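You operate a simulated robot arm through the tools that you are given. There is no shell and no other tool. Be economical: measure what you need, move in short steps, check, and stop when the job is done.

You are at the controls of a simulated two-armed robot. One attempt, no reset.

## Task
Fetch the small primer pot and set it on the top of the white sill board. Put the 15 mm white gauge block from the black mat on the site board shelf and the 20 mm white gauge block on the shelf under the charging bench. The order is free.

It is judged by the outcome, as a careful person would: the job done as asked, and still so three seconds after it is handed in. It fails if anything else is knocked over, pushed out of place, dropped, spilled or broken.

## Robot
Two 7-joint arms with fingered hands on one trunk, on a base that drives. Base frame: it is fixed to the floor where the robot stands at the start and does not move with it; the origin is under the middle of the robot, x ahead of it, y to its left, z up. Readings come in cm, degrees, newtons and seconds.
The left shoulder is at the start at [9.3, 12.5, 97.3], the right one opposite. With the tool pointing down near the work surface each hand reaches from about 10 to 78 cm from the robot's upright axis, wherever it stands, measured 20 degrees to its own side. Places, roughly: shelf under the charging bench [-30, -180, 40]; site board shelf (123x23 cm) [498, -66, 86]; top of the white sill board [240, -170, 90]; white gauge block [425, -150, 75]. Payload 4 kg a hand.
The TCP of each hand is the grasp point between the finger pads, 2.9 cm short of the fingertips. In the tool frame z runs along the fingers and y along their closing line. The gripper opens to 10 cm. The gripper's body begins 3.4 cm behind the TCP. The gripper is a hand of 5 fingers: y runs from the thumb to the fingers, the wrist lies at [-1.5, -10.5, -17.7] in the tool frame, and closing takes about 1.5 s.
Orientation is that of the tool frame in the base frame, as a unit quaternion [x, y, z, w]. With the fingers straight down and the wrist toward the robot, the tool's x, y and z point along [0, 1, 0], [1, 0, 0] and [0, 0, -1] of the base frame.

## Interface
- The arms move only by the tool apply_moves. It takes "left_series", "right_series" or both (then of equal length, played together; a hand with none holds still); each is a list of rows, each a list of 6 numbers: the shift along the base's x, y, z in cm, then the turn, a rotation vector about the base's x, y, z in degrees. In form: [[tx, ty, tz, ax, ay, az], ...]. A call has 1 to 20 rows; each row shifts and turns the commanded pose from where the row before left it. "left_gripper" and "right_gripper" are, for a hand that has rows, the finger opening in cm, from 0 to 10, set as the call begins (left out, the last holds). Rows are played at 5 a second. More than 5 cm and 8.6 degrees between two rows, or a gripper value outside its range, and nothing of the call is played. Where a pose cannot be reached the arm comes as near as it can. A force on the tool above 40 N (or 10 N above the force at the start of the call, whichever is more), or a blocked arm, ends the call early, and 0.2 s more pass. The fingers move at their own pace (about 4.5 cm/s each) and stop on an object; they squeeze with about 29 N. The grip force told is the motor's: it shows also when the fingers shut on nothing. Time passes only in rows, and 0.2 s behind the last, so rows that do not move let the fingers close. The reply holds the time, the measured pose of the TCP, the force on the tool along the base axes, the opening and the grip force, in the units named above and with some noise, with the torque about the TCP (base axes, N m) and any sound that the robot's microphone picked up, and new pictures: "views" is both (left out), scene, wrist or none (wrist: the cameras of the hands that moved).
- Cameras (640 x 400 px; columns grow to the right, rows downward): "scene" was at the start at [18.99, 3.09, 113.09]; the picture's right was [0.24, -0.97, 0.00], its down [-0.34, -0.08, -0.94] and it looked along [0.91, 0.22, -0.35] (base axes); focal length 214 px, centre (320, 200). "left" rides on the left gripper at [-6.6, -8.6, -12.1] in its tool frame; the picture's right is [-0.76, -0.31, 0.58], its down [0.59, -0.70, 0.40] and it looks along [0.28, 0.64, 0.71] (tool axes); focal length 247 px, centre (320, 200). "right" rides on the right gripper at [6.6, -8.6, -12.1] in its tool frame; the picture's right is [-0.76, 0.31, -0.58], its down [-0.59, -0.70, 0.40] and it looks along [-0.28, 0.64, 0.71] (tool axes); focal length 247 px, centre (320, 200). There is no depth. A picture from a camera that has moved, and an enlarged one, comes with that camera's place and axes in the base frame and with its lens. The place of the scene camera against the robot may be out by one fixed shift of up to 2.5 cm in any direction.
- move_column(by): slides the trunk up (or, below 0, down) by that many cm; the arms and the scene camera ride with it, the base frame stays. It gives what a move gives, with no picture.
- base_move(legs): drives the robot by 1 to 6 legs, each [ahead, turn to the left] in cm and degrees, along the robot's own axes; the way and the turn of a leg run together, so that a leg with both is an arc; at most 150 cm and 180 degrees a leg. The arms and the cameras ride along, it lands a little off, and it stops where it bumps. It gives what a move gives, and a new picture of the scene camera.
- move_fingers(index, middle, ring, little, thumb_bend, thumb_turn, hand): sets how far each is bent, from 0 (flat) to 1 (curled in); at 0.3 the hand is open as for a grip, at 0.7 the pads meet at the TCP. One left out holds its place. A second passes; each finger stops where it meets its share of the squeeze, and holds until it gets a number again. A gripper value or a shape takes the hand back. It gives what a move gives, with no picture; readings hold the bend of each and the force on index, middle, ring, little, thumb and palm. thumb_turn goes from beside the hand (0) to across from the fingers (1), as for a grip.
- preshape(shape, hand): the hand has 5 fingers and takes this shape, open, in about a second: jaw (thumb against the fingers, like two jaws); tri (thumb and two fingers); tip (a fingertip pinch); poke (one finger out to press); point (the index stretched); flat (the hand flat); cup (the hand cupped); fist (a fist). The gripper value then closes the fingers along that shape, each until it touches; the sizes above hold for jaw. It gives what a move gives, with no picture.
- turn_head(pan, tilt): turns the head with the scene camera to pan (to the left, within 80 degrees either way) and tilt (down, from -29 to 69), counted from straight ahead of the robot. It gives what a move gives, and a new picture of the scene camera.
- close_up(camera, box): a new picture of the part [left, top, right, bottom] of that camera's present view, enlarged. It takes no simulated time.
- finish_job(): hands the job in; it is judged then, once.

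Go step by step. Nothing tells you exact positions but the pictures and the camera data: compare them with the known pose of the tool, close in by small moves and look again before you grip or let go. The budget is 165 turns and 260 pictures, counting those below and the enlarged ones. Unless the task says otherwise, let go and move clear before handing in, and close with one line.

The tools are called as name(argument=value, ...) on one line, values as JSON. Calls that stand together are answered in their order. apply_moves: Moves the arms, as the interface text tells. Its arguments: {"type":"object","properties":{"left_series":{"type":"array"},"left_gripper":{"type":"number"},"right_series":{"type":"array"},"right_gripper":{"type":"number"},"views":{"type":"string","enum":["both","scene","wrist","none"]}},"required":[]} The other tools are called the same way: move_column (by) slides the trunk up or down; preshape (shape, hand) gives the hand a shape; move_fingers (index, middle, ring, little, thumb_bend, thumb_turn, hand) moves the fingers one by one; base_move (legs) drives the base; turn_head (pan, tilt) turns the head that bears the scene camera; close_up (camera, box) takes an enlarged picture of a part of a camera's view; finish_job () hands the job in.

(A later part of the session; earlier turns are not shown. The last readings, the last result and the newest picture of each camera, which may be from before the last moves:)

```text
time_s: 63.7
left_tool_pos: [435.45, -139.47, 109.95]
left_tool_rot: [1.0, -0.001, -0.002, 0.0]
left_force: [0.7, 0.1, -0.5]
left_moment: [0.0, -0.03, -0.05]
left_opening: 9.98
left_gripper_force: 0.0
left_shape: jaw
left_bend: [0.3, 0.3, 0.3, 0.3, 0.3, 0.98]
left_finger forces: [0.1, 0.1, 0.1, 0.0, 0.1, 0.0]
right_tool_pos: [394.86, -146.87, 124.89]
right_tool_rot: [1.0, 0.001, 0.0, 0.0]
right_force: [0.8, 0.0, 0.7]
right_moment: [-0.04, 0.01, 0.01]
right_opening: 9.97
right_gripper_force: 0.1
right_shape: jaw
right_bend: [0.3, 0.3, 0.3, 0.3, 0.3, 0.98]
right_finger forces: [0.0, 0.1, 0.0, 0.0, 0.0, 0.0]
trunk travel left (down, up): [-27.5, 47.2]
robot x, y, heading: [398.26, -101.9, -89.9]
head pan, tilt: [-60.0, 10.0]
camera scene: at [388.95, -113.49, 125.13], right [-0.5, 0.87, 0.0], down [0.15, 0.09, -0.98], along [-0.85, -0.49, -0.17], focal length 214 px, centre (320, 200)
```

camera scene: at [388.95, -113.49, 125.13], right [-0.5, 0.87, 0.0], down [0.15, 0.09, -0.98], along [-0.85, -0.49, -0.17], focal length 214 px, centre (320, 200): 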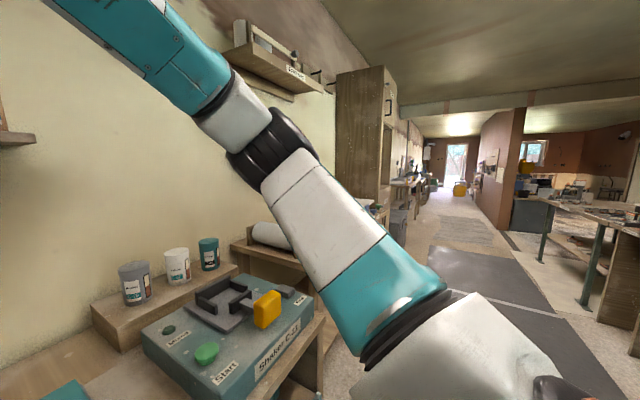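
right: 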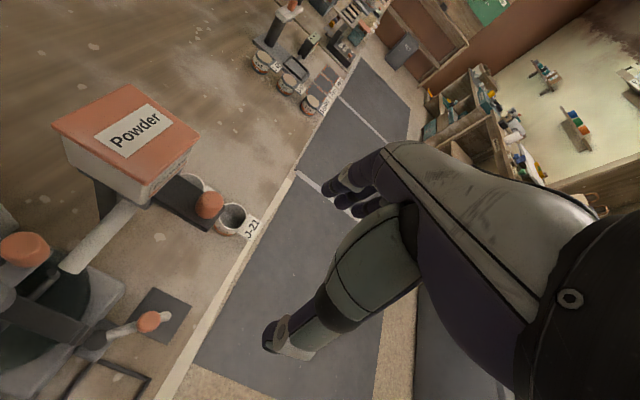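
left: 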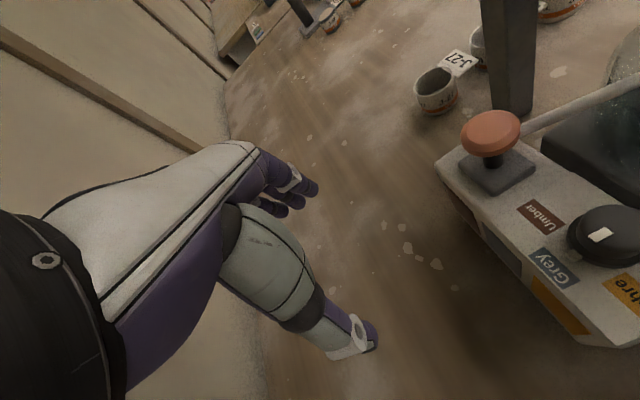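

The blocks are about 5 cm tall, 15 mm at (413.3, -159.4) and 20 mm at (405.0, -166). I'll pick the 20 mm with the right hand first, turning the hand so it closes along base x, hovering first.

move_column(by=-10)

apply_moves(right_series=[[0.85, -1.6, -1, 0, 0, 7.5], [0.85, -1.6, -1, 0, 0, 7.5], [0.85, -1.6, -1, 0, 0, 7.5], [0.85, -1.6, -1, 0, 0, 7.5], [0.85, -1.6, -1, 0, 0, 7.5], [0.85, -1.6, -1, 0, 0, 7.5], [0.85, -1.6, -1, 0, 0, 7.5], [0.85, -1.6, -1, 0, 0, 7.5], [0.85, -1.6, -1, 0, 0, 7.5], [0.85, -1.6, -1, 0, 0, 7.5], [0.85, -1.6, -1, 0, 0, 7.5], [0.85, -1.6, -1, 0, 0, 7.5], [0, 0, 0, 0, 0, 0]], right_gripper=6, views="wrist")

turn_head(pan=0, tilt=50)

```text
time_s: 65.0
left_tool_pos: [435.6, -139.35, 100.0]
left_tool_rot: [1.0, -0.001, -0.003, 0.001]
left_force: [0.5, 0.0, 0.5]
left_moment: [-0.03, 0.01, -0.01]
left_opening: 9.98
left_gripper_force: 0.1
left_shape: jaw
left_bend: [0.3, 0.3, 0.3, 0.3, 0.3, 0.98]
left_finger forces: [0.1, 0.0, 0.0, 0.1, 0.0, 0.0]
right_tool_pos: [394.87, -146.89, 115.04]
right_tool_rot: [1.0, 0.0, 0.0, 0.001]
right_force: [1.0, 0.0, -0.3]
right_moment: [0.0, 0.0, 0.04]
right_opening: 9.97
right_gripper_force: 0.1
right_shape: jaw
right_bend: [0.3, 0.3, 0.3, 0.3, 0.3, 0.98]
right_finger forces: [0.1, 0.0, 0.1, 0.0, 0.0, 0.1]
trunk travel left (down, up): [-17.5, 57.2]
robot x, y, heading: [398.84, -101.89, -90.2]
head pan, tilt: [-60.0, 10.0]
```

```text
time_s: 67.8
left_tool_pos: [435.54, -139.43, 99.89]
left_tool_rot: [1.0, -0.001, -0.002, -0.001]
left_force: [0.0, 0.3, -0.1]
left_moment: [0.0, -0.05, 0.0]
left_opening: 9.96
left_gripper_force: 0.0
left_shape: jaw
left_bend: [0.3, 0.3, 0.3, 0.3, 0.3, 0.98]
left_finger forces: [0.1, 0.1, 0.0, 0.1, 0.1, 0.1]
right_tool_pos: [400.25, -158.19, 105.48]
right_tool_rot: [0.866, 0.5, 0.001, 0.0]
right_force: [0.3, -0.6, 0.2]
right_moment: [-0.02, -0.02, 0.0]
right_opening: 6.01
right_gripper_force: 0.0
right_shape: jaw
right_bend: [0.39, 0.39, 0.73, 0.44, 0.3, 1.0]
right_finger forces: [0.0, 0.1, 0.1, 0.1, 0.0, 0.1]
right hand out of reach, approached as far as the arm can: row 8, 9, 10, 11, 12
trunk travel left (down, up): [-17.5, 57.2]
robot x, y, heading: [398.35, -101.79, -89.8]
head pan, tilt: [-60.0, 10.0]
camera right: at [396.19, -148.03, 117.58], right [-0.11, -0.81, 0.58], down [-0.9, -0.16, -0.4], along [0.41, -0.57, -0.71], focal length 247 px, centre (320, 200)
```

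right: 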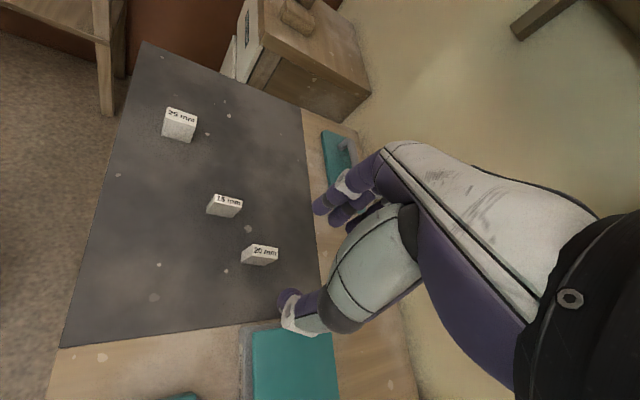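

```text
time_s: 69.1
left_tool_pos: [435.57, -139.41, 99.86]
left_tool_rot: [1.0, 0.0, -0.001, 0.0]
left_force: [-0.4, 0.3, 0.1]
left_moment: [0.02, 0.02, 0.0]
left_opening: 9.99
left_gripper_force: 0.2
left_shape: jaw
left_bend: [0.3, 0.3, 0.3, 0.3, 0.3, 0.98]
left_finger forces: [0.1, 0.0, 0.1, 0.0, 0.0, 0.0]
right_tool_pos: [400.34, -158.13, 105.43]
right_tool_rot: [0.866, 0.5, 0.001, 0.0]
right_force: [0.0, 0.3, -0.2]
right_moment: [0.01, 0.03, 0.02]
right_opening: 6.04
right_gripper_force: 0.0
right_shape: jaw
right_bend: [0.39, 0.39, 0.73, 0.44, 0.3, 1.0]
right_finger forces: [0.1, 0.0, 0.0, 0.0, 0.0, 0.0]
trunk travel left (down, up): [-17.5, 57.2]
robot x, y, heading: [398.22, -101.87, -90.1]
head pan, tilt: [0.0, 50.0]
camera scene: at [396.99, -120.1, 108.56], right [-1.0, 0.0, 0.0], down [0.0, 0.77, -0.64], along [0.0, -0.64, -0.77], focal length 214 px, centre (320, 200)
```

scene: 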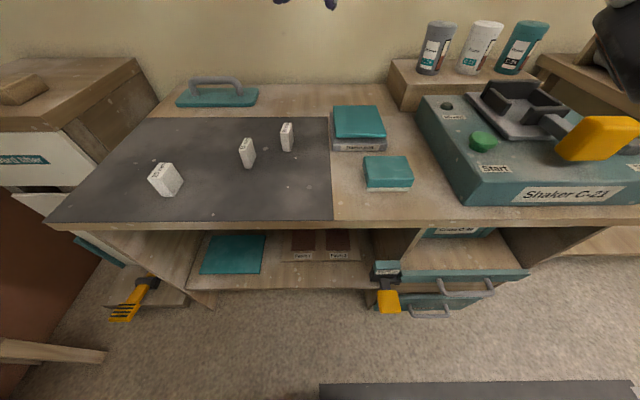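

The right arm tops out at 60° of hand twist, so I'll turn the base +30° to give the hand the needed alignment.

base_move(legs=[[0, 30]])

```text
time_s: 71.0
left_tool_pos: [449.26, -115.94, 100.0]
left_tool_rot: [0.967, 0.256, -0.001, 0.0]
left_force: [0.4, -0.4, 0.0]
left_moment: [0.01, 0.0, 0.02]
left_opening: 9.97
left_gripper_force: 0.0
left_shape: jaw
left_bend: [0.3, 0.3, 0.3, 0.3, 0.3, 0.98]
left_finger forces: [0.1, 0.0, 0.0, 0.1, 0.1, 0.0]
right_tool_pos: [427.93, -149.72, 105.38]
right_tool_rot: [0.708, 0.706, 0.001, -0.001]
right_force: [0.2, 0.0, -0.1]
right_moment: [-0.01, 0.03, 0.02]
right_opening: 6.02
right_gripper_force: 0.1
right_shape: jaw
right_bend: [0.39, 0.39, 0.73, 0.44, 0.3, 1.0]
right_finger forces: [0.0, 0.0, 0.1, 0.0, 0.0, 0.1]
trunk travel left (down, up): [-17.5, 57.2]
robot x, y, heading: [398.46, -102.12, -60.2]
head pan, tilt: [0.0, 50.0]
camera scene: at [406.47, -117.56, 108.56], right [-0.87, -0.5, 0.0], down [-0.38, 0.66, -0.64], along [0.32, -0.56, -0.77], focal length 214 px, centre (320, 200)
```

scene: 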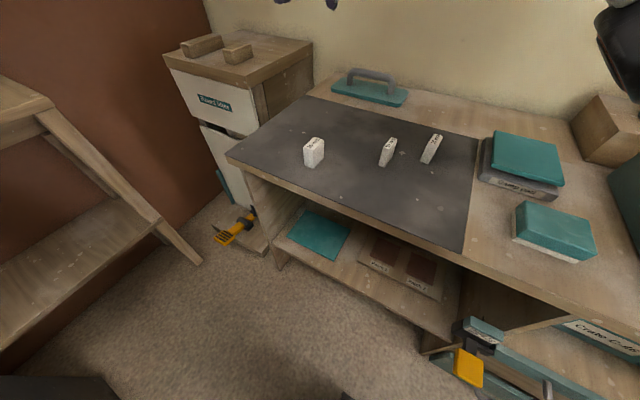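

Now hover the right hand above the 20 mm block.

apply_moves(right_series=[[-2.9, -2.04, -1, 0, 0, 0], [-2.9, -2.04, -1, 0, 0, 0], [-2.9, -2.04, -1, 0, 0, 0], [-2.9, -2.04, -1, 0, 0, 0], [-2.9, -2.04, -1, 0, 0, 0], [-2.9, -2.04, -1, 0, 0, 0], [-2.9, -2.04, -1, 0, 0, 0], [-2.9, -2.04, -1, 0, 0, 0], [0, 0, -2, 0, 0, 0], [0, 0, -2, 0, 0, 0]], views="both")

```text
time_s: 73.2
left_tool_pos: [449.06, -116.02, 100.07]
left_tool_rot: [0.967, 0.255, -0.002, 0.001]
left_force: [0.7, -0.1, 0.0]
left_moment: [0.0, -0.03, 0.03]
left_opening: 9.98
left_gripper_force: 0.1
left_shape: jaw
left_bend: [0.3, 0.3, 0.3, 0.3, 0.3, 0.98]
left_finger forces: [0.0, 0.0, 0.0, 0.1, 0.0, 0.1]
right_tool_pos: [422.86, -151.31, 100.02]
right_tool_rot: [0.708, 0.706, 0.001, -0.001]
right_force: [-0.3, 0.4, -0.7]
right_moment: [0.01, 0.0, 0.04]
right_opening: 6.04
right_gripper_force: 0.0
right_shape: jaw
right_bend: [0.39, 0.39, 0.73, 0.44, 0.3, 1.0]
right_finger forces: [0.0, 0.0, 0.1, 0.0, 0.0, 0.0]
right hand out of reach, approached as far as the arm can: row 1, 2, 3, 4, 5, 6, 7, 8
trunk travel left (down, up): [-17.5, 57.2]
robot x, y, heading: [398.14, -101.37, -60.2]
head pan, tilt: [0.0, 50.0]
camera scene: at [406.45, -117.58, 108.56], right [-0.87, -0.5, 0.0], down [-0.38, 0.66, -0.64], along [0.32, -0.56, -0.77], focal length 214 px, centre (320, 200)
camera right: at [414.37, -144.6, 112.16], right [0.3, -0.76, 0.58], down [-0.7, -0.59, -0.4], along [0.64, -0.28, -0.71], focal length 247 px, centre (320, 200)
```

scene: 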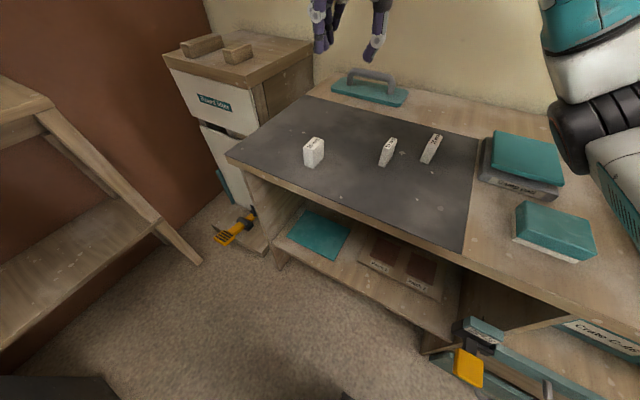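
right: 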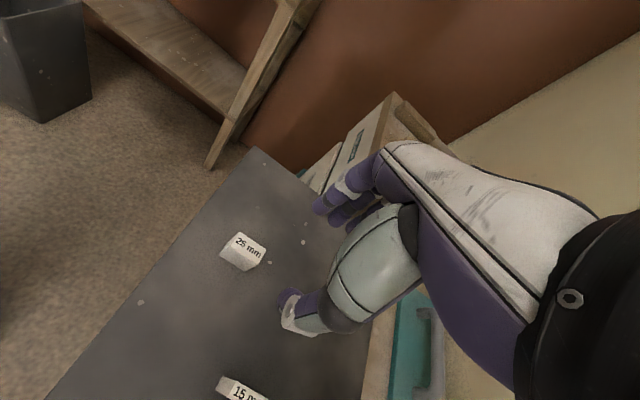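

Twisting inwards while reaching right isn't reachable; it works for targets straight ahead or left. I'll reposition the base about 30 cm towards -x with the same heading so the block falls ahead of the hand.

move_column(by=15)

base_move(legs=[[0, 78], [-32, 0], [0, -78]])

```text
time_s: 75.0
left_tool_pos: [449.21, -116.0, 114.9]
left_tool_rot: [0.967, 0.256, -0.002, 0.0]
left_force: [0.3, -0.6, -0.8]
left_moment: [-0.03, 0.02, 0.01]
left_opening: 9.94
left_gripper_force: 0.0
left_shape: jaw
left_bend: [0.3, 0.3, 0.3, 0.3, 0.3, 0.98]
left_finger forces: [0.0, 0.0, 0.0, 0.0, 0.0, 0.1]
right_tool_pos: [420.78, -147.54, 121.08]
right_tool_rot: [0.708, 0.704, -0.016, 0.06]
right_force: [-1.2, -0.1, -0.4]
right_moment: [0.03, -0.02, -0.03]
right_opening: 6.01
right_gripper_force: 0.0
right_shape: jaw
right_bend: [0.39, 0.39, 0.73, 0.44, 0.3, 1.0]
right_finger forces: [0.0, 0.0, 0.0, 0.1, 0.0, 0.0]
trunk travel left (down, up): [-32.5, 42.2]
robot x, y, heading: [398.21, -102.37, -60.3]
head pan, tilt: [0.0, 50.0]
```

```text
time_s: 79.9
left_tool_pos: [414.65, -58.13, 114.84]
left_tool_rot: [0.596, 0.803, -0.002, 0.002]
left_force: [0.2, 1.0, -0.2]
left_moment: [-0.1, 0.07, 0.0]
left_opening: 9.99
left_gripper_force: 0.1
left_shape: jaw
left_bend: [0.3, 0.3, 0.3, 0.3, 0.3, 0.98]
left_finger forces: [0.1, 0.0, 0.1, 0.0, 0.0, 0.0]
right_tool_pos: [439.38, -93.46, 120.88]
right_tool_rot: [0.128, 0.99, 0.029, 0.047]
right_force: [0.7, 1.2, 0.6]
right_moment: [0.01, 0.05, 0.02]
right_opening: 6.0
right_gripper_force: 0.0
right_shape: jaw
right_bend: [0.39, 0.39, 0.73, 0.45, 0.3, 1.0]
right_finger forces: [0.0, 0.0, 0.0, 0.0, 0.0, 0.1]
trunk travel left (down, up): [-32.5, 42.2]
robot x, y, heading: [389.27, -104.92, 15.4]
head pan, tilt: [0.0, 50.0]
stopped in leg 2: the robot was blocked; the commanded pose is now the measured one
camera scene: at [401.74, -99.84, 124.02], right [0.27, -0.96, 0.0], down [-0.74, -0.21, -0.64], along [0.62, 0.17, -0.77], focal length 214 px, centre (320, 200)
```

scene: 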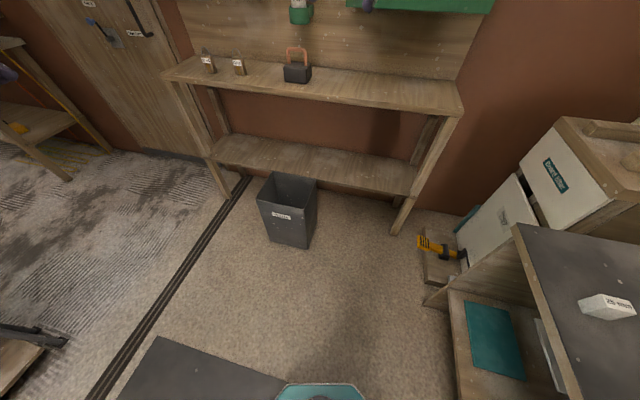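

The base got blocked going back; I'll check what it touched.

turn_head(pan=-80, tilt=55)

```text
time_s: 81.4
left_tool_pos: [414.46, -58.29, 114.87]
left_tool_rot: [0.597, 0.803, 0.0, 0.002]
left_force: [-0.2, 0.3, -0.7]
left_moment: [-0.01, -0.02, 0.01]
left_opening: 10.01
left_gripper_force: 0.0
left_shape: jaw
left_bend: [0.3, 0.3, 0.3, 0.3, 0.3, 0.98]
left_finger forces: [0.1, 0.0, 0.0, 0.0, 0.0, 0.1]
right_tool_pos: [439.03, -93.77, 120.92]
right_tool_rot: [0.128, 0.99, 0.031, 0.047]
right_force: [-0.1, 0.2, 0.2]
right_moment: [-0.02, 0.0, 0.0]
right_opening: 6.0
right_gripper_force: 0.2
right_shape: jaw
right_bend: [0.39, 0.39, 0.73, 0.45, 0.3, 1.0]
right_finger forces: [0.0, 0.0, 0.0, 0.0, 0.0, 0.1]
trunk travel left (down, up): [-32.5, 42.2]
robot x, y, heading: [389.23, -104.98, 15.6]
head pan, tilt: [-80.0, 55.0]
camera scene: at [397.23, -108.61, 123.42], right [-0.9, -0.43, 0.0], down [-0.35, 0.74, -0.57], along [0.25, -0.52, -0.82], focal length 214 px, centre (320, 200)
```

scene: 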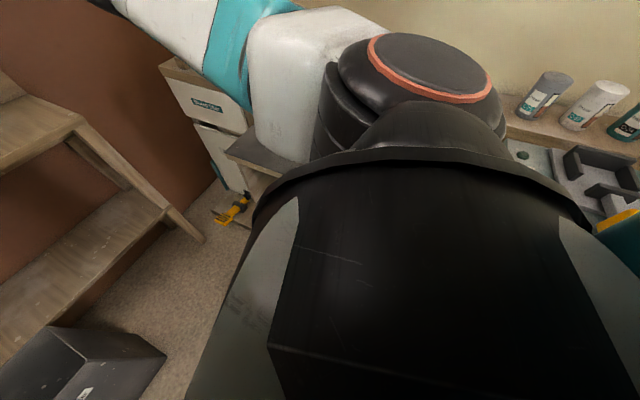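

I'll move clear of the bench. A simpler grip: close along the blocks' 4.6 cm length (base y), which is the hand's natural orientation facing the bench. I'll square up at x≈405.

base_move(legs=[[16, 0], [0, -105.5]])

turn_head(pan=0, tilt=50)

```text
time_s: 87.5
left_tool_pos: [442.09, -137.69, 115.03]
left_tool_rot: [1.0, 0.0, -0.001, 0.001]
left_force: [0.3, -0.2, 0.2]
left_moment: [0.01, 0.02, 0.01]
left_opening: 10.0
left_gripper_force: 0.0
left_shape: jaw
left_bend: [0.3, 0.3, 0.3, 0.3, 0.3, 0.98]
left_finger forces: [0.1, 0.1, 0.1, 0.0, 0.0, 0.1]
right_tool_pos: [401.07, -151.25, 120.89]
right_tool_rot: [0.87, 0.49, -0.02, 0.055]
right_force: [1.0, 0.3, -0.3]
right_moment: [0.0, -0.01, -0.01]
right_opening: 5.99
right_gripper_force: 0.0
right_shape: jaw
right_bend: [0.39, 0.39, 0.73, 0.45, 0.3, 1.0]
right_finger forces: [0.0, 0.0, 0.0, 0.1, 0.0, 0.0]
trunk travel left (down, up): [-32.5, 42.2]
robot x, y, heading: [405.02, -100.57, -91.2]
head pan, tilt: [-80.0, 55.0]
camera scene: at [396.22, -107.02, 123.42], right [-0.15, 0.99, 0.0], down [0.81, 0.13, -0.57], along [-0.57, -0.09, -0.82], focal length 214 px, centre (320, 200)
```

scene: 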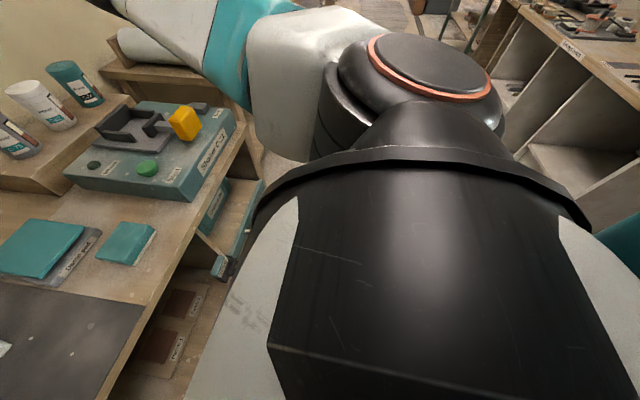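

```text
time_s: 89.0
left_tool_pos: [442.28, -137.66, 115.02]
left_tool_rot: [1.0, 0.001, -0.002, 0.002]
left_force: [0.2, 0.5, -0.2]
left_moment: [-0.02, -0.02, -0.05]
left_opening: 9.99
left_gripper_force: 0.0
left_shape: jaw
left_bend: [0.3, 0.3, 0.3, 0.3, 0.3, 0.98]
left_finger forces: [0.0, 0.0, 0.0, 0.0, 0.0, 0.1]
right_tool_pos: [401.1, -151.36, 121.04]
right_tool_rot: [0.87, 0.489, -0.021, 0.053]
right_force: [-1.2, 0.1, 0.1]
right_moment: [0.04, 0.03, 0.02]
right_opening: 5.99
right_gripper_force: 0.2
right_shape: jaw
right_bend: [0.39, 0.39, 0.73, 0.45, 0.3, 1.0]
right_finger forces: [0.0, 0.0, 0.0, 0.0, 0.0, 0.0]
trunk travel left (down, up): [-32.5, 42.2]
robot x, y, heading: [404.9, -100.37, -91.0]
head pan, tilt: [0.0, 50.0]
camera scene: at [403.2, -113.61, 124.07], right [-1.0, 0.02, 0.0], down [0.02, 0.77, -0.64], along [-0.01, -0.64, -0.77], focal length 214 px, centre (320, 200)
```

scene: 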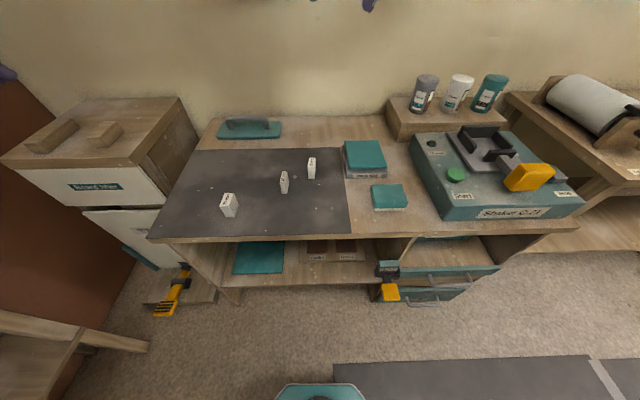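

Reorient the right hand to straight (closing along y), open it, and bring it over the 20 mm block.

apply_moves(right_series=[[0.49, -1.83, -1, 0.8, -0.32, -7.34], [0.49, -1.83, -1, 0.8, -0.32, -7.34], [0.49, -1.83, -1, 0.8, -0.32, -7.34], [0.49, -1.83, -1, 0.8, -0.32, -7.34], [0.49, -1.83, -1, 0.8, -0.32, -7.34], [0.49, -1.83, -1, 0.8, -0.32, -7.34], [0.49, -1.83, -1, 0.8, -0.32, -7.34], [0.49, -1.83, -1, 0.8, -0.32, -7.34], [0, 0, 0, 0, 0, 0]], right_gripper=9, views="none")

move_column(by=-20)

close_up(camera="right", box=[0, 0, 640, 400])

close_up(camera="scene", box=[160, 50, 480, 250])

```text
time_s: 91.0
left_tool_pos: [442.12, -137.78, 115.04]
left_tool_rot: [1.0, 0.0, -0.001, 0.001]
left_force: [0.4, 0.4, -0.1]
left_moment: [-0.02, 0.02, -0.01]
left_opening: 9.99
left_gripper_force: 0.0
left_shape: jaw
left_bend: [0.3, 0.3, 0.3, 0.3, 0.3, 0.98]
left_finger forces: [0.1, 0.0, 0.0, 0.1, 0.0, 0.0]
right_tool_pos: [404.97, -165.97, 113.03]
right_tool_rot: [1.0, -0.002, 0.001, 0.001]
right_force: [-0.1, -0.2, 0.3]
right_moment: [-0.02, 0.01, -0.01]
right_opening: 8.97
right_gripper_force: 0.0
right_shape: jaw
right_bend: [0.34, 0.31, 0.26, 0.33, 0.3, 0.98]
right_finger forces: [0.1, 0.0, 0.0, 0.1, 0.0, 0.0]
trunk travel left (down, up): [-32.5, 42.2]
robot x, y, heading: [404.61, -100.58, -91.0]
head pan, tilt: [0.0, 50.0]
```

```text
time_s: 93.2
left_tool_pos: [442.12, -137.75, 95.05]
left_tool_rot: [1.0, 0.001, -0.002, 0.002]
left_force: [-0.4, -0.1, -0.2]
left_moment: [-0.02, -0.01, 0.0]
left_opening: 10.04
left_gripper_force: 0.1
left_shape: jaw
left_bend: [0.3, 0.3, 0.3, 0.3, 0.3, 0.98]
left_finger forces: [0.1, 0.0, 0.0, 0.0, 0.0, 0.1]
right_tool_pos: [404.99, -165.78, 93.09]
right_tool_rot: [1.0, -0.002, 0.001, 0.001]
right_force: [-0.2, -0.7, 0.8]
right_moment: [-0.01, 0.02, -0.02]
right_opening: 8.97
right_gripper_force: 0.0
right_shape: jaw
right_bend: [0.34, 0.31, 0.26, 0.33, 0.3, 0.98]
right_finger forces: [0.1, 0.0, 0.0, 0.1, 0.1, 0.0]
trunk travel left (down, up): [-12.5, 62.2]
robot x, y, heading: [405.12, -100.56, -91.2]
head pan, tilt: [0.0, 50.0]
```

```text
1.00 times, centred on (320, 200) of right (not enlarged: the box is as wide or as high as the picture)
camera zoom: at [411.65, -157.09, 105.19], right [-0.76, -0.3, 0.58], down [-0.59, 0.7, -0.4], along [-0.28, -0.64, -0.71], focal length 247 px, centre (320, 200)
```

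zoom: 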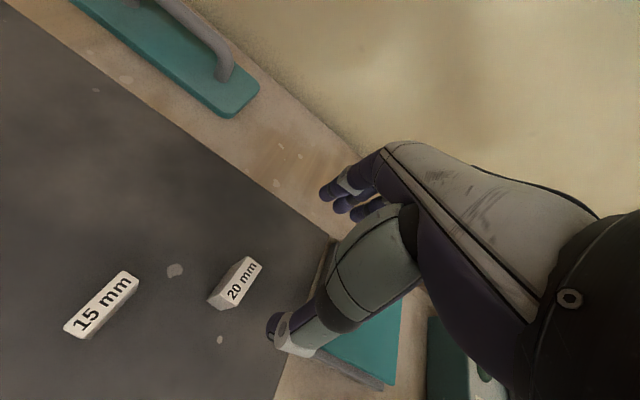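

```text
2.00 times, centred on (320, 150) of scene
camera zoom: at [403.06, -120.65, 103.32], right [-1.0, 0.02, 0.0], down [0.02, 0.77, -0.64], along [-0.01, -0.64, -0.77], focal length 429 px, centre (320, 300)
```

zoom: 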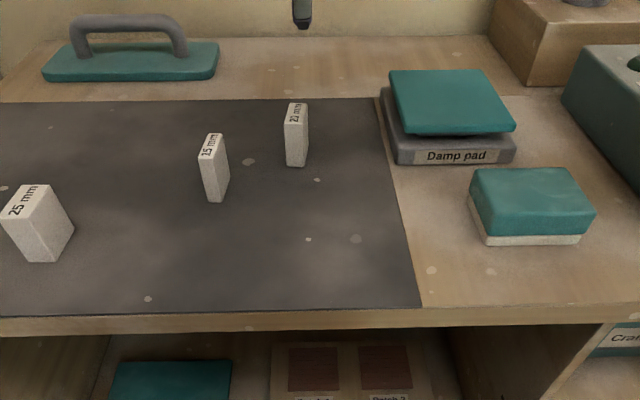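

The wrist view puts the 20 mm block's top at about (406, -165). I'll shift over it and descend partway, then check.

apply_moves(right_series=[[1, 0.8, 0, 0, 0, 0], [0, 0, -2.5, 0, 0, 0], [0, 0, -2.5, 0, 0, 0], [0, 0, -1.5, 0, 0, 0], [0, 0, 0, 0, 0, 0]], views="both")

```text
time_s: 94.3
left_tool_pos: [442.18, -137.8, 94.99]
left_tool_rot: [1.0, 0.001, -0.002, 0.001]
left_force: [0.9, -0.7, -0.5]
left_moment: [0.04, 0.0, 0.0]
left_opening: 9.99
left_gripper_force: 0.1
left_shape: jaw
left_bend: [0.3, 0.3, 0.3, 0.3, 0.3, 0.98]
left_finger forces: [0.0, 0.1, 0.0, 0.0, 0.1, 0.0]
right_tool_pos: [406.07, -165.12, 86.45]
right_tool_rot: [1.0, -0.001, 0.001, 0.0]
right_force: [1.1, -0.8, 0.0]
right_moment: [-0.03, 0.03, -0.01]
right_opening: 8.98
right_gripper_force: 0.0
right_shape: jaw
right_bend: [0.34, 0.31, 0.26, 0.33, 0.3, 0.98]
right_finger forces: [0.0, 0.0, 0.1, 0.0, 0.1, 0.1]
trunk travel left (down, up): [-12.5, 62.2]
robot x, y, heading: [404.71, -100.19, -91.3]
head pan, tilt: [0.0, 50.0]
camera scene: at [403.06, -120.69, 103.3], right [-1.0, 0.02, 0.0], down [0.02, 0.77, -0.64], along [-0.01, -0.64, -0.77], focal length 214 px, centre (320, 200)
camera right: at [412.65, -156.37, 98.57], right [-0.76, -0.31, 0.58], down [-0.59, 0.7, -0.4], along [-0.28, -0.64, -0.71], focal length 247 px, centre (320, 200)
```

scene: 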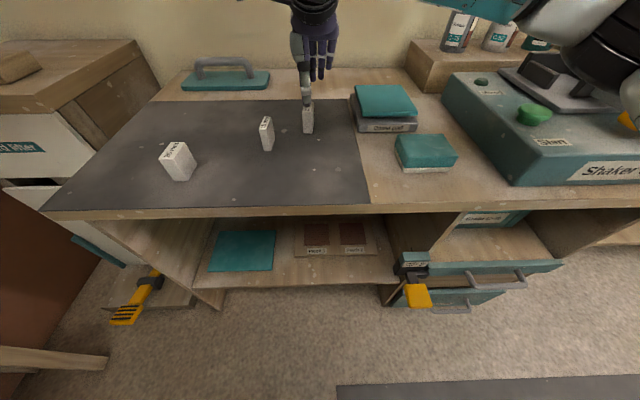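
right: 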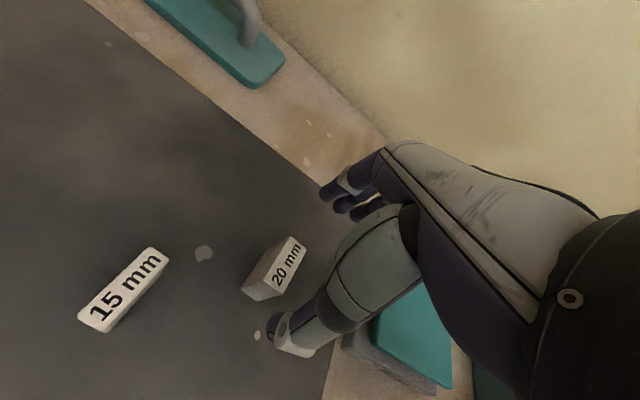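

Triangulating, block top is at z≈80.5, centre (406.1, -164.6). Descend and grip.

apply_moves(right_series=[[0, 0.4, -2, 0, 0, 0], [0, 0, -2, 0, 0, 0], [0, 0, -2, 0, 0, 0], [0, 0, -1, 0, 0, 0], [0, 0, 0, 0, 0, 0]], views="both")

```text
time_s: 95.5
left_tool_pos: [442.02, -137.77, 94.94]
left_tool_rot: [1.0, 0.001, -0.003, 0.001]
left_force: [-0.5, 0.8, 0.1]
left_moment: [-0.01, -0.02, -0.04]
left_opening: 9.99
left_gripper_force: 0.1
left_shape: jaw
left_bend: [0.3, 0.3, 0.3, 0.3, 0.3, 0.98]
left_finger forces: [0.0, 0.1, 0.0, 0.1, 0.0, 0.0]
right_tool_pos: [406.1, -164.78, 79.38]
right_tool_rot: [1.0, 0.0, 0.0, 0.0]
right_force: [0.1, 0.5, 0.1]
right_moment: [-0.01, -0.03, 0.01]
right_opening: 8.95
right_gripper_force: 0.1
right_shape: jaw
right_bend: [0.34, 0.31, 0.26, 0.33, 0.3, 0.98]
right_finger forces: [0.0, 0.0, 0.1, 0.1, 0.1, 0.0]
trunk travel left (down, up): [-12.5, 62.2]
robot x, y, heading: [404.85, -100.42, -91.0]
head pan, tilt: [0.0, 50.0]
camera scene: at [403.06, -120.69, 103.3], right [-1.0, 0.02, 0.0], down [0.02, 0.77, -0.64], along [-0.01, -0.64, -0.77], focal length 214 px, centre (320, 200)
camera right: at [412.63, -156.0, 91.6], right [-0.76, -0.31, 0.58], down [-0.59, 0.7, -0.4], along [-0.28, -0.64, -0.71], focal length 247 px, centre (320, 200)
```

scene: 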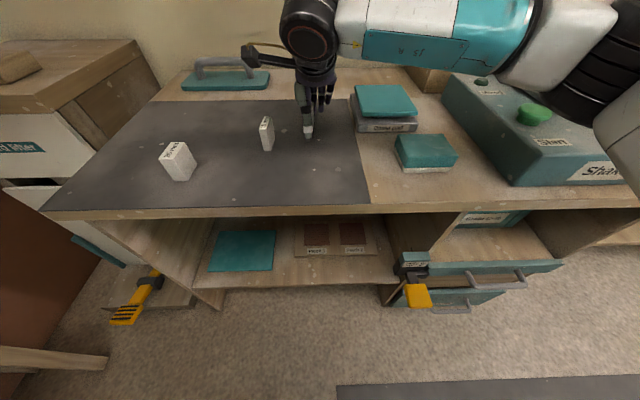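
right: 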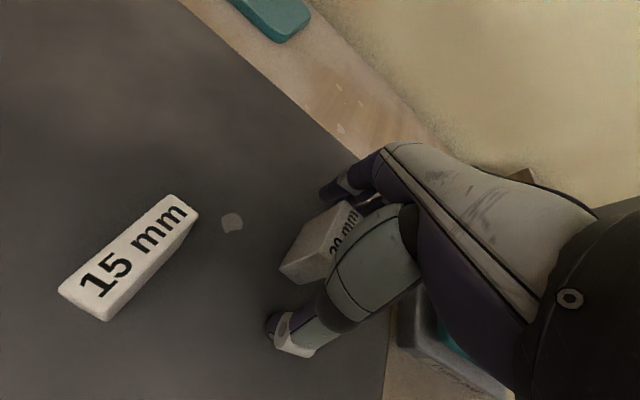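

The block sits between thumb and fingers. Closing.

apply_moves(right_series=[[0, 0, 0, 0, 0, 0], [0, 0, 0, 0, 0, 0], [0, 0, 0, 0, 0, 0], [0, 0, 0, 0, 0, 0], [0, 0, 0, 0, 0, 0], [0, 0, 0, 0, 0, 0], [0, 0, 0, 0, 0, 0], [0, 0, 0, 0, 0, 0], [0, 0, 0, 0, 0, 0]], right_gripper=2, views="wrist")

```text
time_s: 97.5
left_tool_pos: [442.1, -137.8, 95.04]
left_tool_rot: [1.0, 0.0, -0.002, 0.001]
left_force: [-0.6, -1.4, -0.3]
left_moment: [-0.02, 0.01, 0.0]
left_opening: 9.97
left_gripper_force: 0.1
left_shape: jaw
left_bend: [0.3, 0.3, 0.3, 0.3, 0.3, 0.98]
left_finger forces: [0.0, 0.0, 0.1, 0.0, 0.0, 0.1]
right_tool_pos: [406.09, -164.67, 79.46]
right_tool_rot: [1.0, -0.001, 0.001, 0.0]
right_force: [1.0, -0.6, -1.0]
right_moment: [-0.04, 0.02, 0.0]
right_opening: 3.96
right_gripper_force: 29.8
right_shape: jaw
right_bend: [0.43, 0.47, 0.74, 0.54, 0.4, 1.0]
right_finger forces: [15.5, 9.4, 0.1, 0.0, 24.9, 0.1]
trunk travel left (down, up): [-12.5, 62.2]
robot x, y, heading: [404.76, -100.34, -91.4]
head pan, tilt: [0.0, 50.0]
camera right: at [412.64, -156.0, 91.62], right [-0.76, -0.31, 0.58], down [-0.59, 0.7, -0.4], along [-0.28, -0.64, -0.71], focal length 247 px, centre (320, 200)
```

right: 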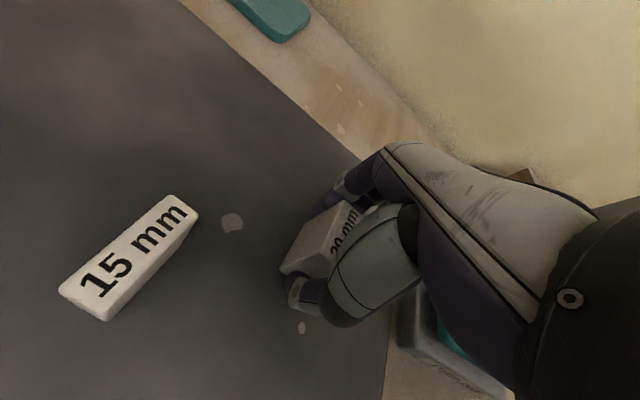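

Gripped. Lift and move the right hand aside.

apply_moves(right_series=[[0, 0, 2, 0, 0, 0], [0, 0, 3, 0, 0, 0], [0, 0, 4, 0, 0, 0], [0, 0, 4, 0, 0, 0], [0, 0, 4, 0, 0, 0], [-3, 3, 2, 0, 0, 0], [-3, 3, 1, 0, 0, 0], [-3, 3, 0, 0, 0, 0], [-3, 3, 0, 0, 0, 0], [-3, 3, 0, 0, 0, 0]], views="wrist")

apply_moves(left_series=[[-3.5, -2.6, 0, 0, 0, 0], [-3.5, -2.6, 0, 0, 0, 0], [-3.5, -2.6, 0, 0, 0, 0], [-3.5, -2.6, 0, 0, 0, 0], [-3.5, -2.6, 0, 0, 0, 0], [-3.5, -2.6, 0, 0, 0, 0], [-3.5, -2.6, 0, 0, 0, 0], [-3.5, -2.6, -2, 0, 0, 0], [0, 0, 0, 0, 0, 0]], left_gripper=9, views="both")

```text
time_s: 99.8
left_tool_pos: [442.1, -137.74, 94.92]
left_tool_rot: [1.0, 0.001, -0.002, 0.002]
left_force: [0.0, 0.2, 0.1]
left_moment: [0.01, 0.0, -0.03]
left_opening: 9.97
left_gripper_force: 0.1
left_shape: jaw
left_bend: [0.3, 0.3, 0.3, 0.3, 0.3, 0.98]
left_finger forces: [0.1, 0.0, 0.0, 0.0, 0.0, 0.0]
right_tool_pos: [391.11, -149.57, 99.48]
right_tool_rot: [1.0, -0.002, 0.001, 0.001]
right_force: [0.2, -0.2, -0.4]
right_moment: [-0.01, 0.0, -0.03]
right_opening: 4.01
right_gripper_force: 29.1
right_shape: jaw
right_bend: [0.43, 0.47, 0.74, 0.54, 0.4, 1.0]
right_finger forces: [15.4, 9.4, 0.0, 0.0, 24.9, 0.0]
trunk travel left (down, up): [-12.5, 62.2]
robot x, y, heading: [404.73, -100.37, -91.3]
head pan, tilt: [0.0, 50.0]
camera right: at [397.67, -140.84, 111.63], right [-0.76, -0.31, 0.58], down [-0.59, 0.7, -0.4], along [-0.28, -0.64, -0.71], focal length 247 px, centre (320, 200)
```

right: 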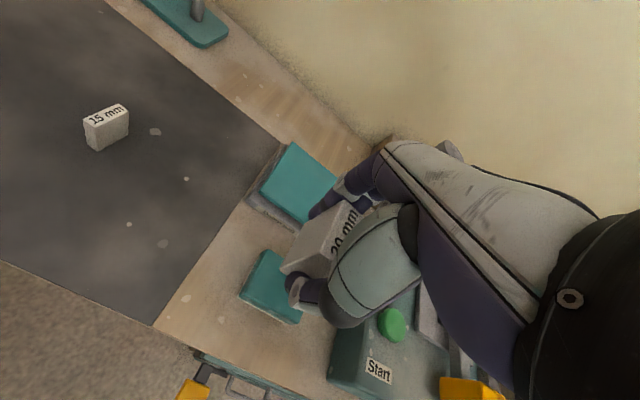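

```text
time_s: 101.8
left_tool_pos: [413.98, -158.61, 92.89]
left_tool_rot: [1.0, 0.0, -0.002, 0.002]
left_force: [0.0, 0.3, 0.3]
left_moment: [-0.01, -0.01, -0.03]
left_opening: 9.01
left_gripper_force: 0.0
left_shape: jaw
left_bend: [0.34, 0.31, 0.26, 0.33, 0.3, 0.98]
left_finger forces: [0.1, 0.1, 0.1, 0.0, 0.1, 0.1]
right_tool_pos: [390.98, -149.7, 99.58]
right_tool_rot: [1.0, 0.0, 0.001, 0.001]
right_force: [0.2, 1.0, -0.5]
right_moment: [0.0, 0.01, 0.03]
right_opening: 3.98
right_gripper_force: 28.7
right_shape: jaw
right_bend: [0.43, 0.47, 0.74, 0.54, 0.4, 1.0]
right_finger forces: [15.5, 9.3, 0.0, 0.1, 24.9, 0.1]
trunk travel left (down, up): [-12.5, 62.2]
robot x, y, heading: [405.11, -100.05, -91.3]
head pan, tilt: [0.0, 50.0]
camera scene: at [403.04, -120.69, 103.31], right [-1.0, 0.02, 0.0], down [0.02, 0.77, -0.64], along [-0.01, -0.64, -0.77], focal length 214 px, centre (320, 200)
camera left: at [407.68, -150.03, 104.91], right [-0.76, 0.3, -0.57], down [0.59, 0.7, -0.4], along [0.28, -0.64, -0.71], focal length 247 px, centre (320, 200)
```

scene: 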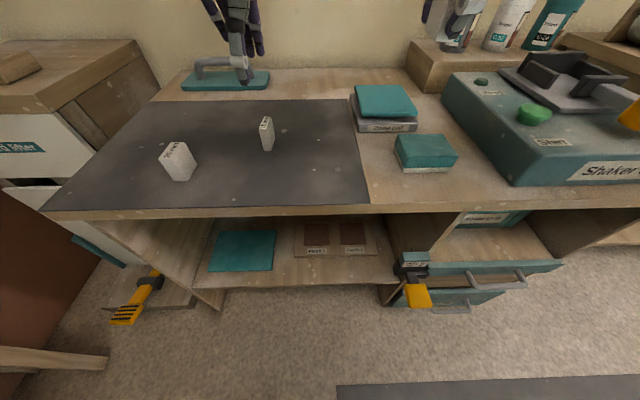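
left: 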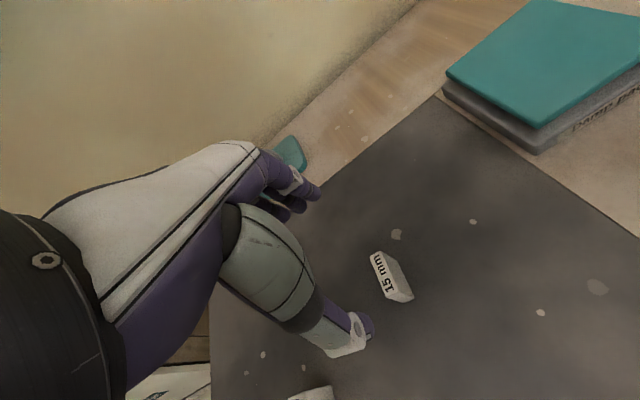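

The left hand is centred over the 15 mm block. Descend.

apply_moves(left_series=[[0.2, 0, -3, 0, 0, 0], [0, 0, -3, 0, 0, 0], [0, 0, -2.5, 0, 0, 0], [0, 0, -2.5, 0, 0, 0], [0, 0, -2.4, 0, 0, 0], [0, 0, 0, 0, 0, 0]], views="both")

```text
time_s: 103.2
left_tool_pos: [414.32, -158.67, 79.51]
left_tool_rot: [1.0, 0.001, -0.002, 0.001]
left_force: [0.3, -0.3, 0.3]
left_moment: [0.0, 0.01, -0.03]
left_opening: 9.03
left_gripper_force: 0.2
left_shape: jaw
left_bend: [0.34, 0.31, 0.26, 0.33, 0.3, 0.98]
left_finger forces: [0.1, 0.0, 0.1, 0.1, 0.1, 0.0]
right_tool_pos: [391.02, -149.7, 99.49]
right_tool_rot: [1.0, -0.001, 0.002, 0.0]
right_force: [0.3, 0.6, -0.3]
right_moment: [-0.03, -0.02, -0.02]
right_opening: 3.95
right_gripper_force: 29.0
right_shape: jaw
right_bend: [0.43, 0.47, 0.74, 0.54, 0.4, 1.0]
right_finger forces: [15.6, 9.4, 0.0, 0.1, 24.9, 0.0]
trunk travel left (down, up): [-12.5, 62.2]
robot x, y, heading: [404.87, -100.25, -91.1]
head pan, tilt: [0.0, 50.0]
camera scene: at [403.05, -120.69, 103.3], right [-1.0, 0.02, 0.0], down [0.02, 0.77, -0.64], along [-0.01, -0.64, -0.77], focal length 214 px, centre (320, 200)
camera left: at [407.91, -150.06, 91.55], right [-0.76, 0.3, -0.58], down [0.59, 0.7, -0.4], along [0.28, -0.64, -0.71], focal length 247 px, centre (320, 200)
```

scene: 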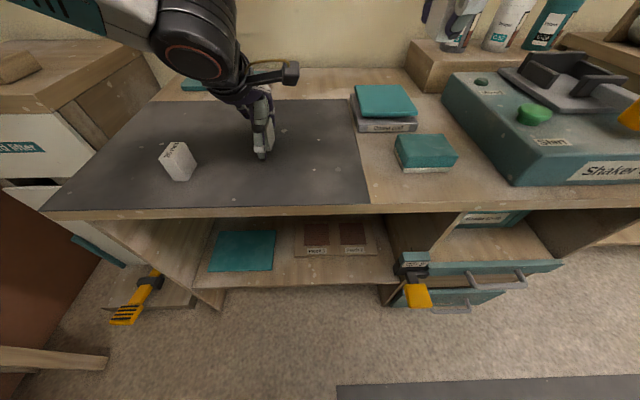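
left: 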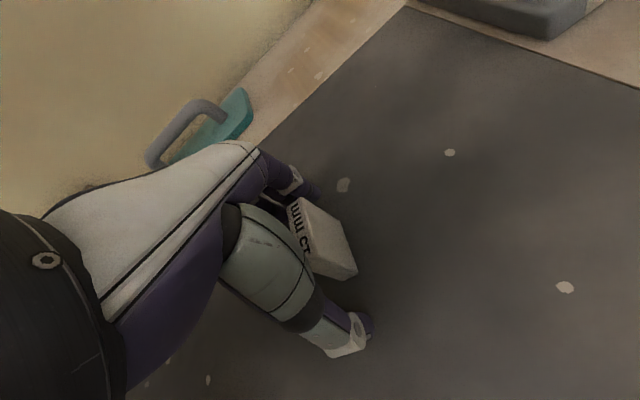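

apply_moves(left_series=[[0, 0, 0, 0, 0, 0], [0, 0, 0, 0, 0, 0], [0, 0, 0, 0, 0, 0], [0, 0, 0, 0, 0, 0], [0, 0, 0, 0, 0, 0], [0, 0, 0, 0, 0, 0], [0, 0, 0, 0, 0, 0], [0, 0, 0, 0, 0, 0], [0, 0, 0, 0, 0, 0]], left_gripper=2, views="wrist")

```text
time_s: 105.2
left_tool_pos: [414.26, -158.54, 79.6]
left_tool_rot: [1.0, 0.001, -0.001, 0.001]
left_force: [0.0, -1.0, -0.1]
left_moment: [-0.01, 0.0, 0.0]
left_opening: 2.49
left_gripper_force: 29.0
left_shape: jaw
left_bend: [0.42, 0.7, 0.7, 0.7, 0.42, 1.0]
left_finger forces: [21.2, 2.8, 0.0, 0.1, 22.9, 0.1]
right_tool_pos: [391.04, -149.58, 99.53]
right_tool_rot: [1.0, 0.0, 0.001, 0.0]
right_force: [-0.5, 0.2, 0.1]
right_moment: [0.03, -0.03, -0.02]
right_opening: 4.0
right_gripper_force: 28.9
right_shape: jaw
right_bend: [0.43, 0.47, 0.74, 0.54, 0.4, 1.0]
right_finger forces: [15.5, 9.4, 0.1, 0.0, 24.8, 0.1]
trunk travel left (down, up): [-12.5, 62.2]
robot x, y, heading: [405.01, -100.71, -91.0]
head pan, tilt: [0.0, 50.0]
camera left: at [407.91, -150.07, 91.58], right [-0.76, 0.3, -0.58], down [0.59, 0.7, -0.4], along [0.28, -0.64, -0.71], focal length 247 px, centre (320, 200)
```

left: 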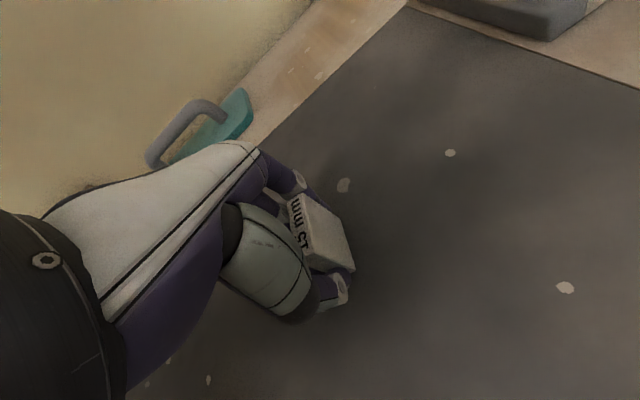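

Held between index and thumb. Lift gently and check.

apply_moves(left_series=[[0, 0, 1, 0, 0, 0], [0, 0, 2, 0, 0, 0], [0, 0, 3, 0, 0, 0], [0, 0, 4, 0, 0, 0], [0, 0, 4, 0, 0, 0], [0, 2, 4, 0, 0, 0], [2, 3, 3, 0, 0, 0], [2, 3, 3, 0, 0, 0], [2, 3, 0, 0, 0, 0], [2, 3, 0, 0, 0, 0], [2, 3, 0, 0, 0, 0]], views="both")

```text
time_s: 107.5
left_tool_pos: [424.43, -141.54, 103.56]
left_tool_rot: [1.0, 0.001, -0.002, 0.001]
left_force: [0.3, 0.7, -0.2]
left_moment: [-0.01, -0.01, -0.01]
left_opening: 2.49
left_gripper_force: 28.9
left_shape: jaw
left_bend: [0.42, 0.7, 0.7, 0.7, 0.42, 1.0]
left_finger forces: [21.2, 2.7, 0.0, 0.0, 22.9, 0.0]
right_tool_pos: [391.11, -149.64, 99.5]
right_tool_rot: [1.0, -0.001, 0.001, 0.001]
right_force: [-0.2, -1.1, 0.1]
right_moment: [0.02, 0.0, -0.02]
right_opening: 3.98
right_gripper_force: 28.6
right_shape: jaw
right_bend: [0.43, 0.47, 0.74, 0.54, 0.4, 1.0]
right_finger forces: [15.5, 9.4, 0.0, 0.0, 24.8, 0.0]
trunk travel left (down, up): [-12.5, 62.2]
robot x, y, heading: [404.58, -100.38, -91.2]
head pan, tilt: [0.0, 50.0]
camera scene: at [403.06, -120.66, 103.31], right [-1.0, 0.02, 0.0], down [0.02, 0.77, -0.64], along [-0.01, -0.64, -0.77], focal length 214 px, centre (320, 200)
camera left: at [417.96, -133.06, 115.62], right [-0.76, 0.3, -0.58], down [0.59, 0.7, -0.4], along [0.28, -0.64, -0.71], focal length 247 px, centre (320, 200)
```

scene: 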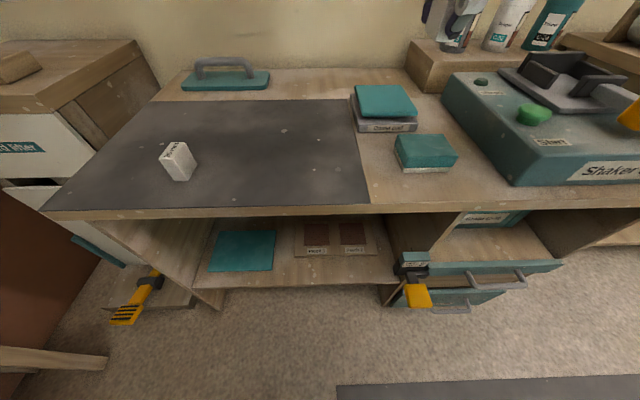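
left: 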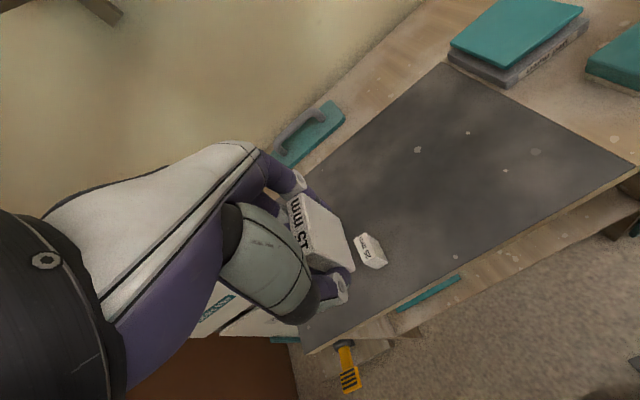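

Both blocks are in hand. Now to the site board: turn to face it and drive up.

base_move(legs=[[0, 91], [23, 0]])

turn_head(pan=5, tilt=30)

```text
time_s: 113.2
left_tool_pos: [469.12, -81.3, 103.63]
left_tool_rot: [0.705, 0.709, -0.001, 0.002]
left_force: [0.2, -1.0, -0.1]
left_moment: [0.03, 0.06, -0.03]
left_opening: 2.47
left_gripper_force: 29.1
left_shape: jaw
left_bend: [0.42, 0.7, 0.7, 0.7, 0.43, 1.0]
left_finger forces: [21.2, 2.6, 0.0, 0.1, 22.6, 0.0]
right_tool_pos: [477.15, -114.49, 99.51]
right_tool_rot: [0.707, 0.708, 0.0, 0.0]
right_force: [0.1, -0.1, -0.4]
right_moment: [-0.02, -0.02, -0.01]
right_opening: 3.94
right_gripper_force: 28.9
right_shape: jaw
right_bend: [0.43, 0.47, 0.74, 0.54, 0.4, 1.0]
right_finger forces: [15.5, 9.3, 0.0, 0.0, 24.6, 0.1]
trunk travel left (down, up): [-12.5, 62.2]
robot x, y, heading: [428.35, -101.04, -1.0]
head pan, tilt: [0.0, 50.0]
camera scene: at [447.72, -100.42, 103.29], right [-0.02, -1.0, 0.0], down [-0.77, 0.02, -0.64], along [0.64, -0.01, -0.77], focal length 214 px, centre (320, 200)
```

scene: 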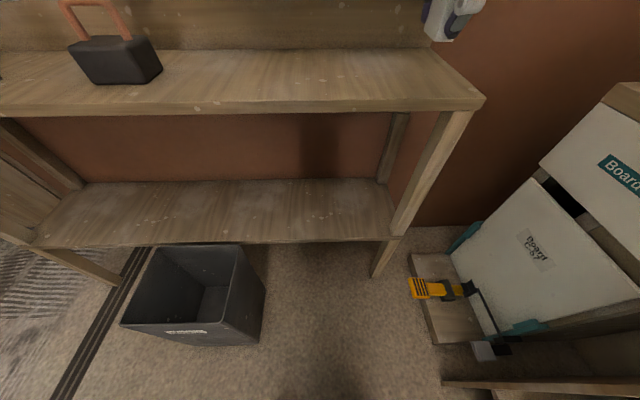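

```text
time_s: 114.0
left_tool_pos: [469.02, -81.36, 103.52]
left_tool_rot: [0.706, 0.708, 0.0, 0.001]
left_force: [0.5, -0.4, 0.1]
left_moment: [-0.01, -0.03, 0.01]
left_opening: 2.47
left_gripper_force: 28.6
left_shape: jaw
left_bend: [0.42, 0.7, 0.7, 0.7, 0.43, 1.0]
left_finger forces: [21.2, 2.7, 0.1, 0.1, 22.8, 0.0]
right_tool_pos: [477.1, -114.57, 99.5]
right_tool_rot: [0.708, 0.706, 0.0, 0.0]
right_force: [-0.6, -0.2, -0.8]
right_moment: [-0.04, -0.01, 0.0]
right_opening: 3.94
right_gripper_force: 28.7
right_shape: jaw
right_bend: [0.43, 0.47, 0.74, 0.54, 0.4, 1.0]
right_finger forces: [15.3, 9.3, 0.1, 0.0, 24.6, 0.0]
trunk travel left (down, up): [-12.5, 62.2]
robot x, y, heading: [428.0, -100.67, -0.9]
head pan, tilt: [5.0, 30.0]
camera scene: at [449.02, -99.66, 106.24], right [0.07, -1.0, 0.0], down [-0.5, -0.03, -0.87], along [0.86, 0.06, -0.5], focal length 214 px, centre (320, 200)
```

scene: 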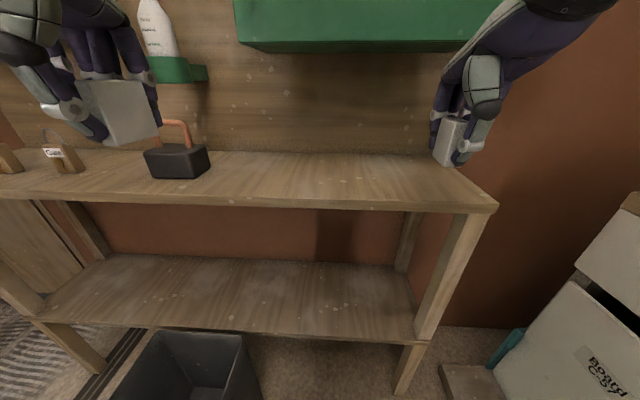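

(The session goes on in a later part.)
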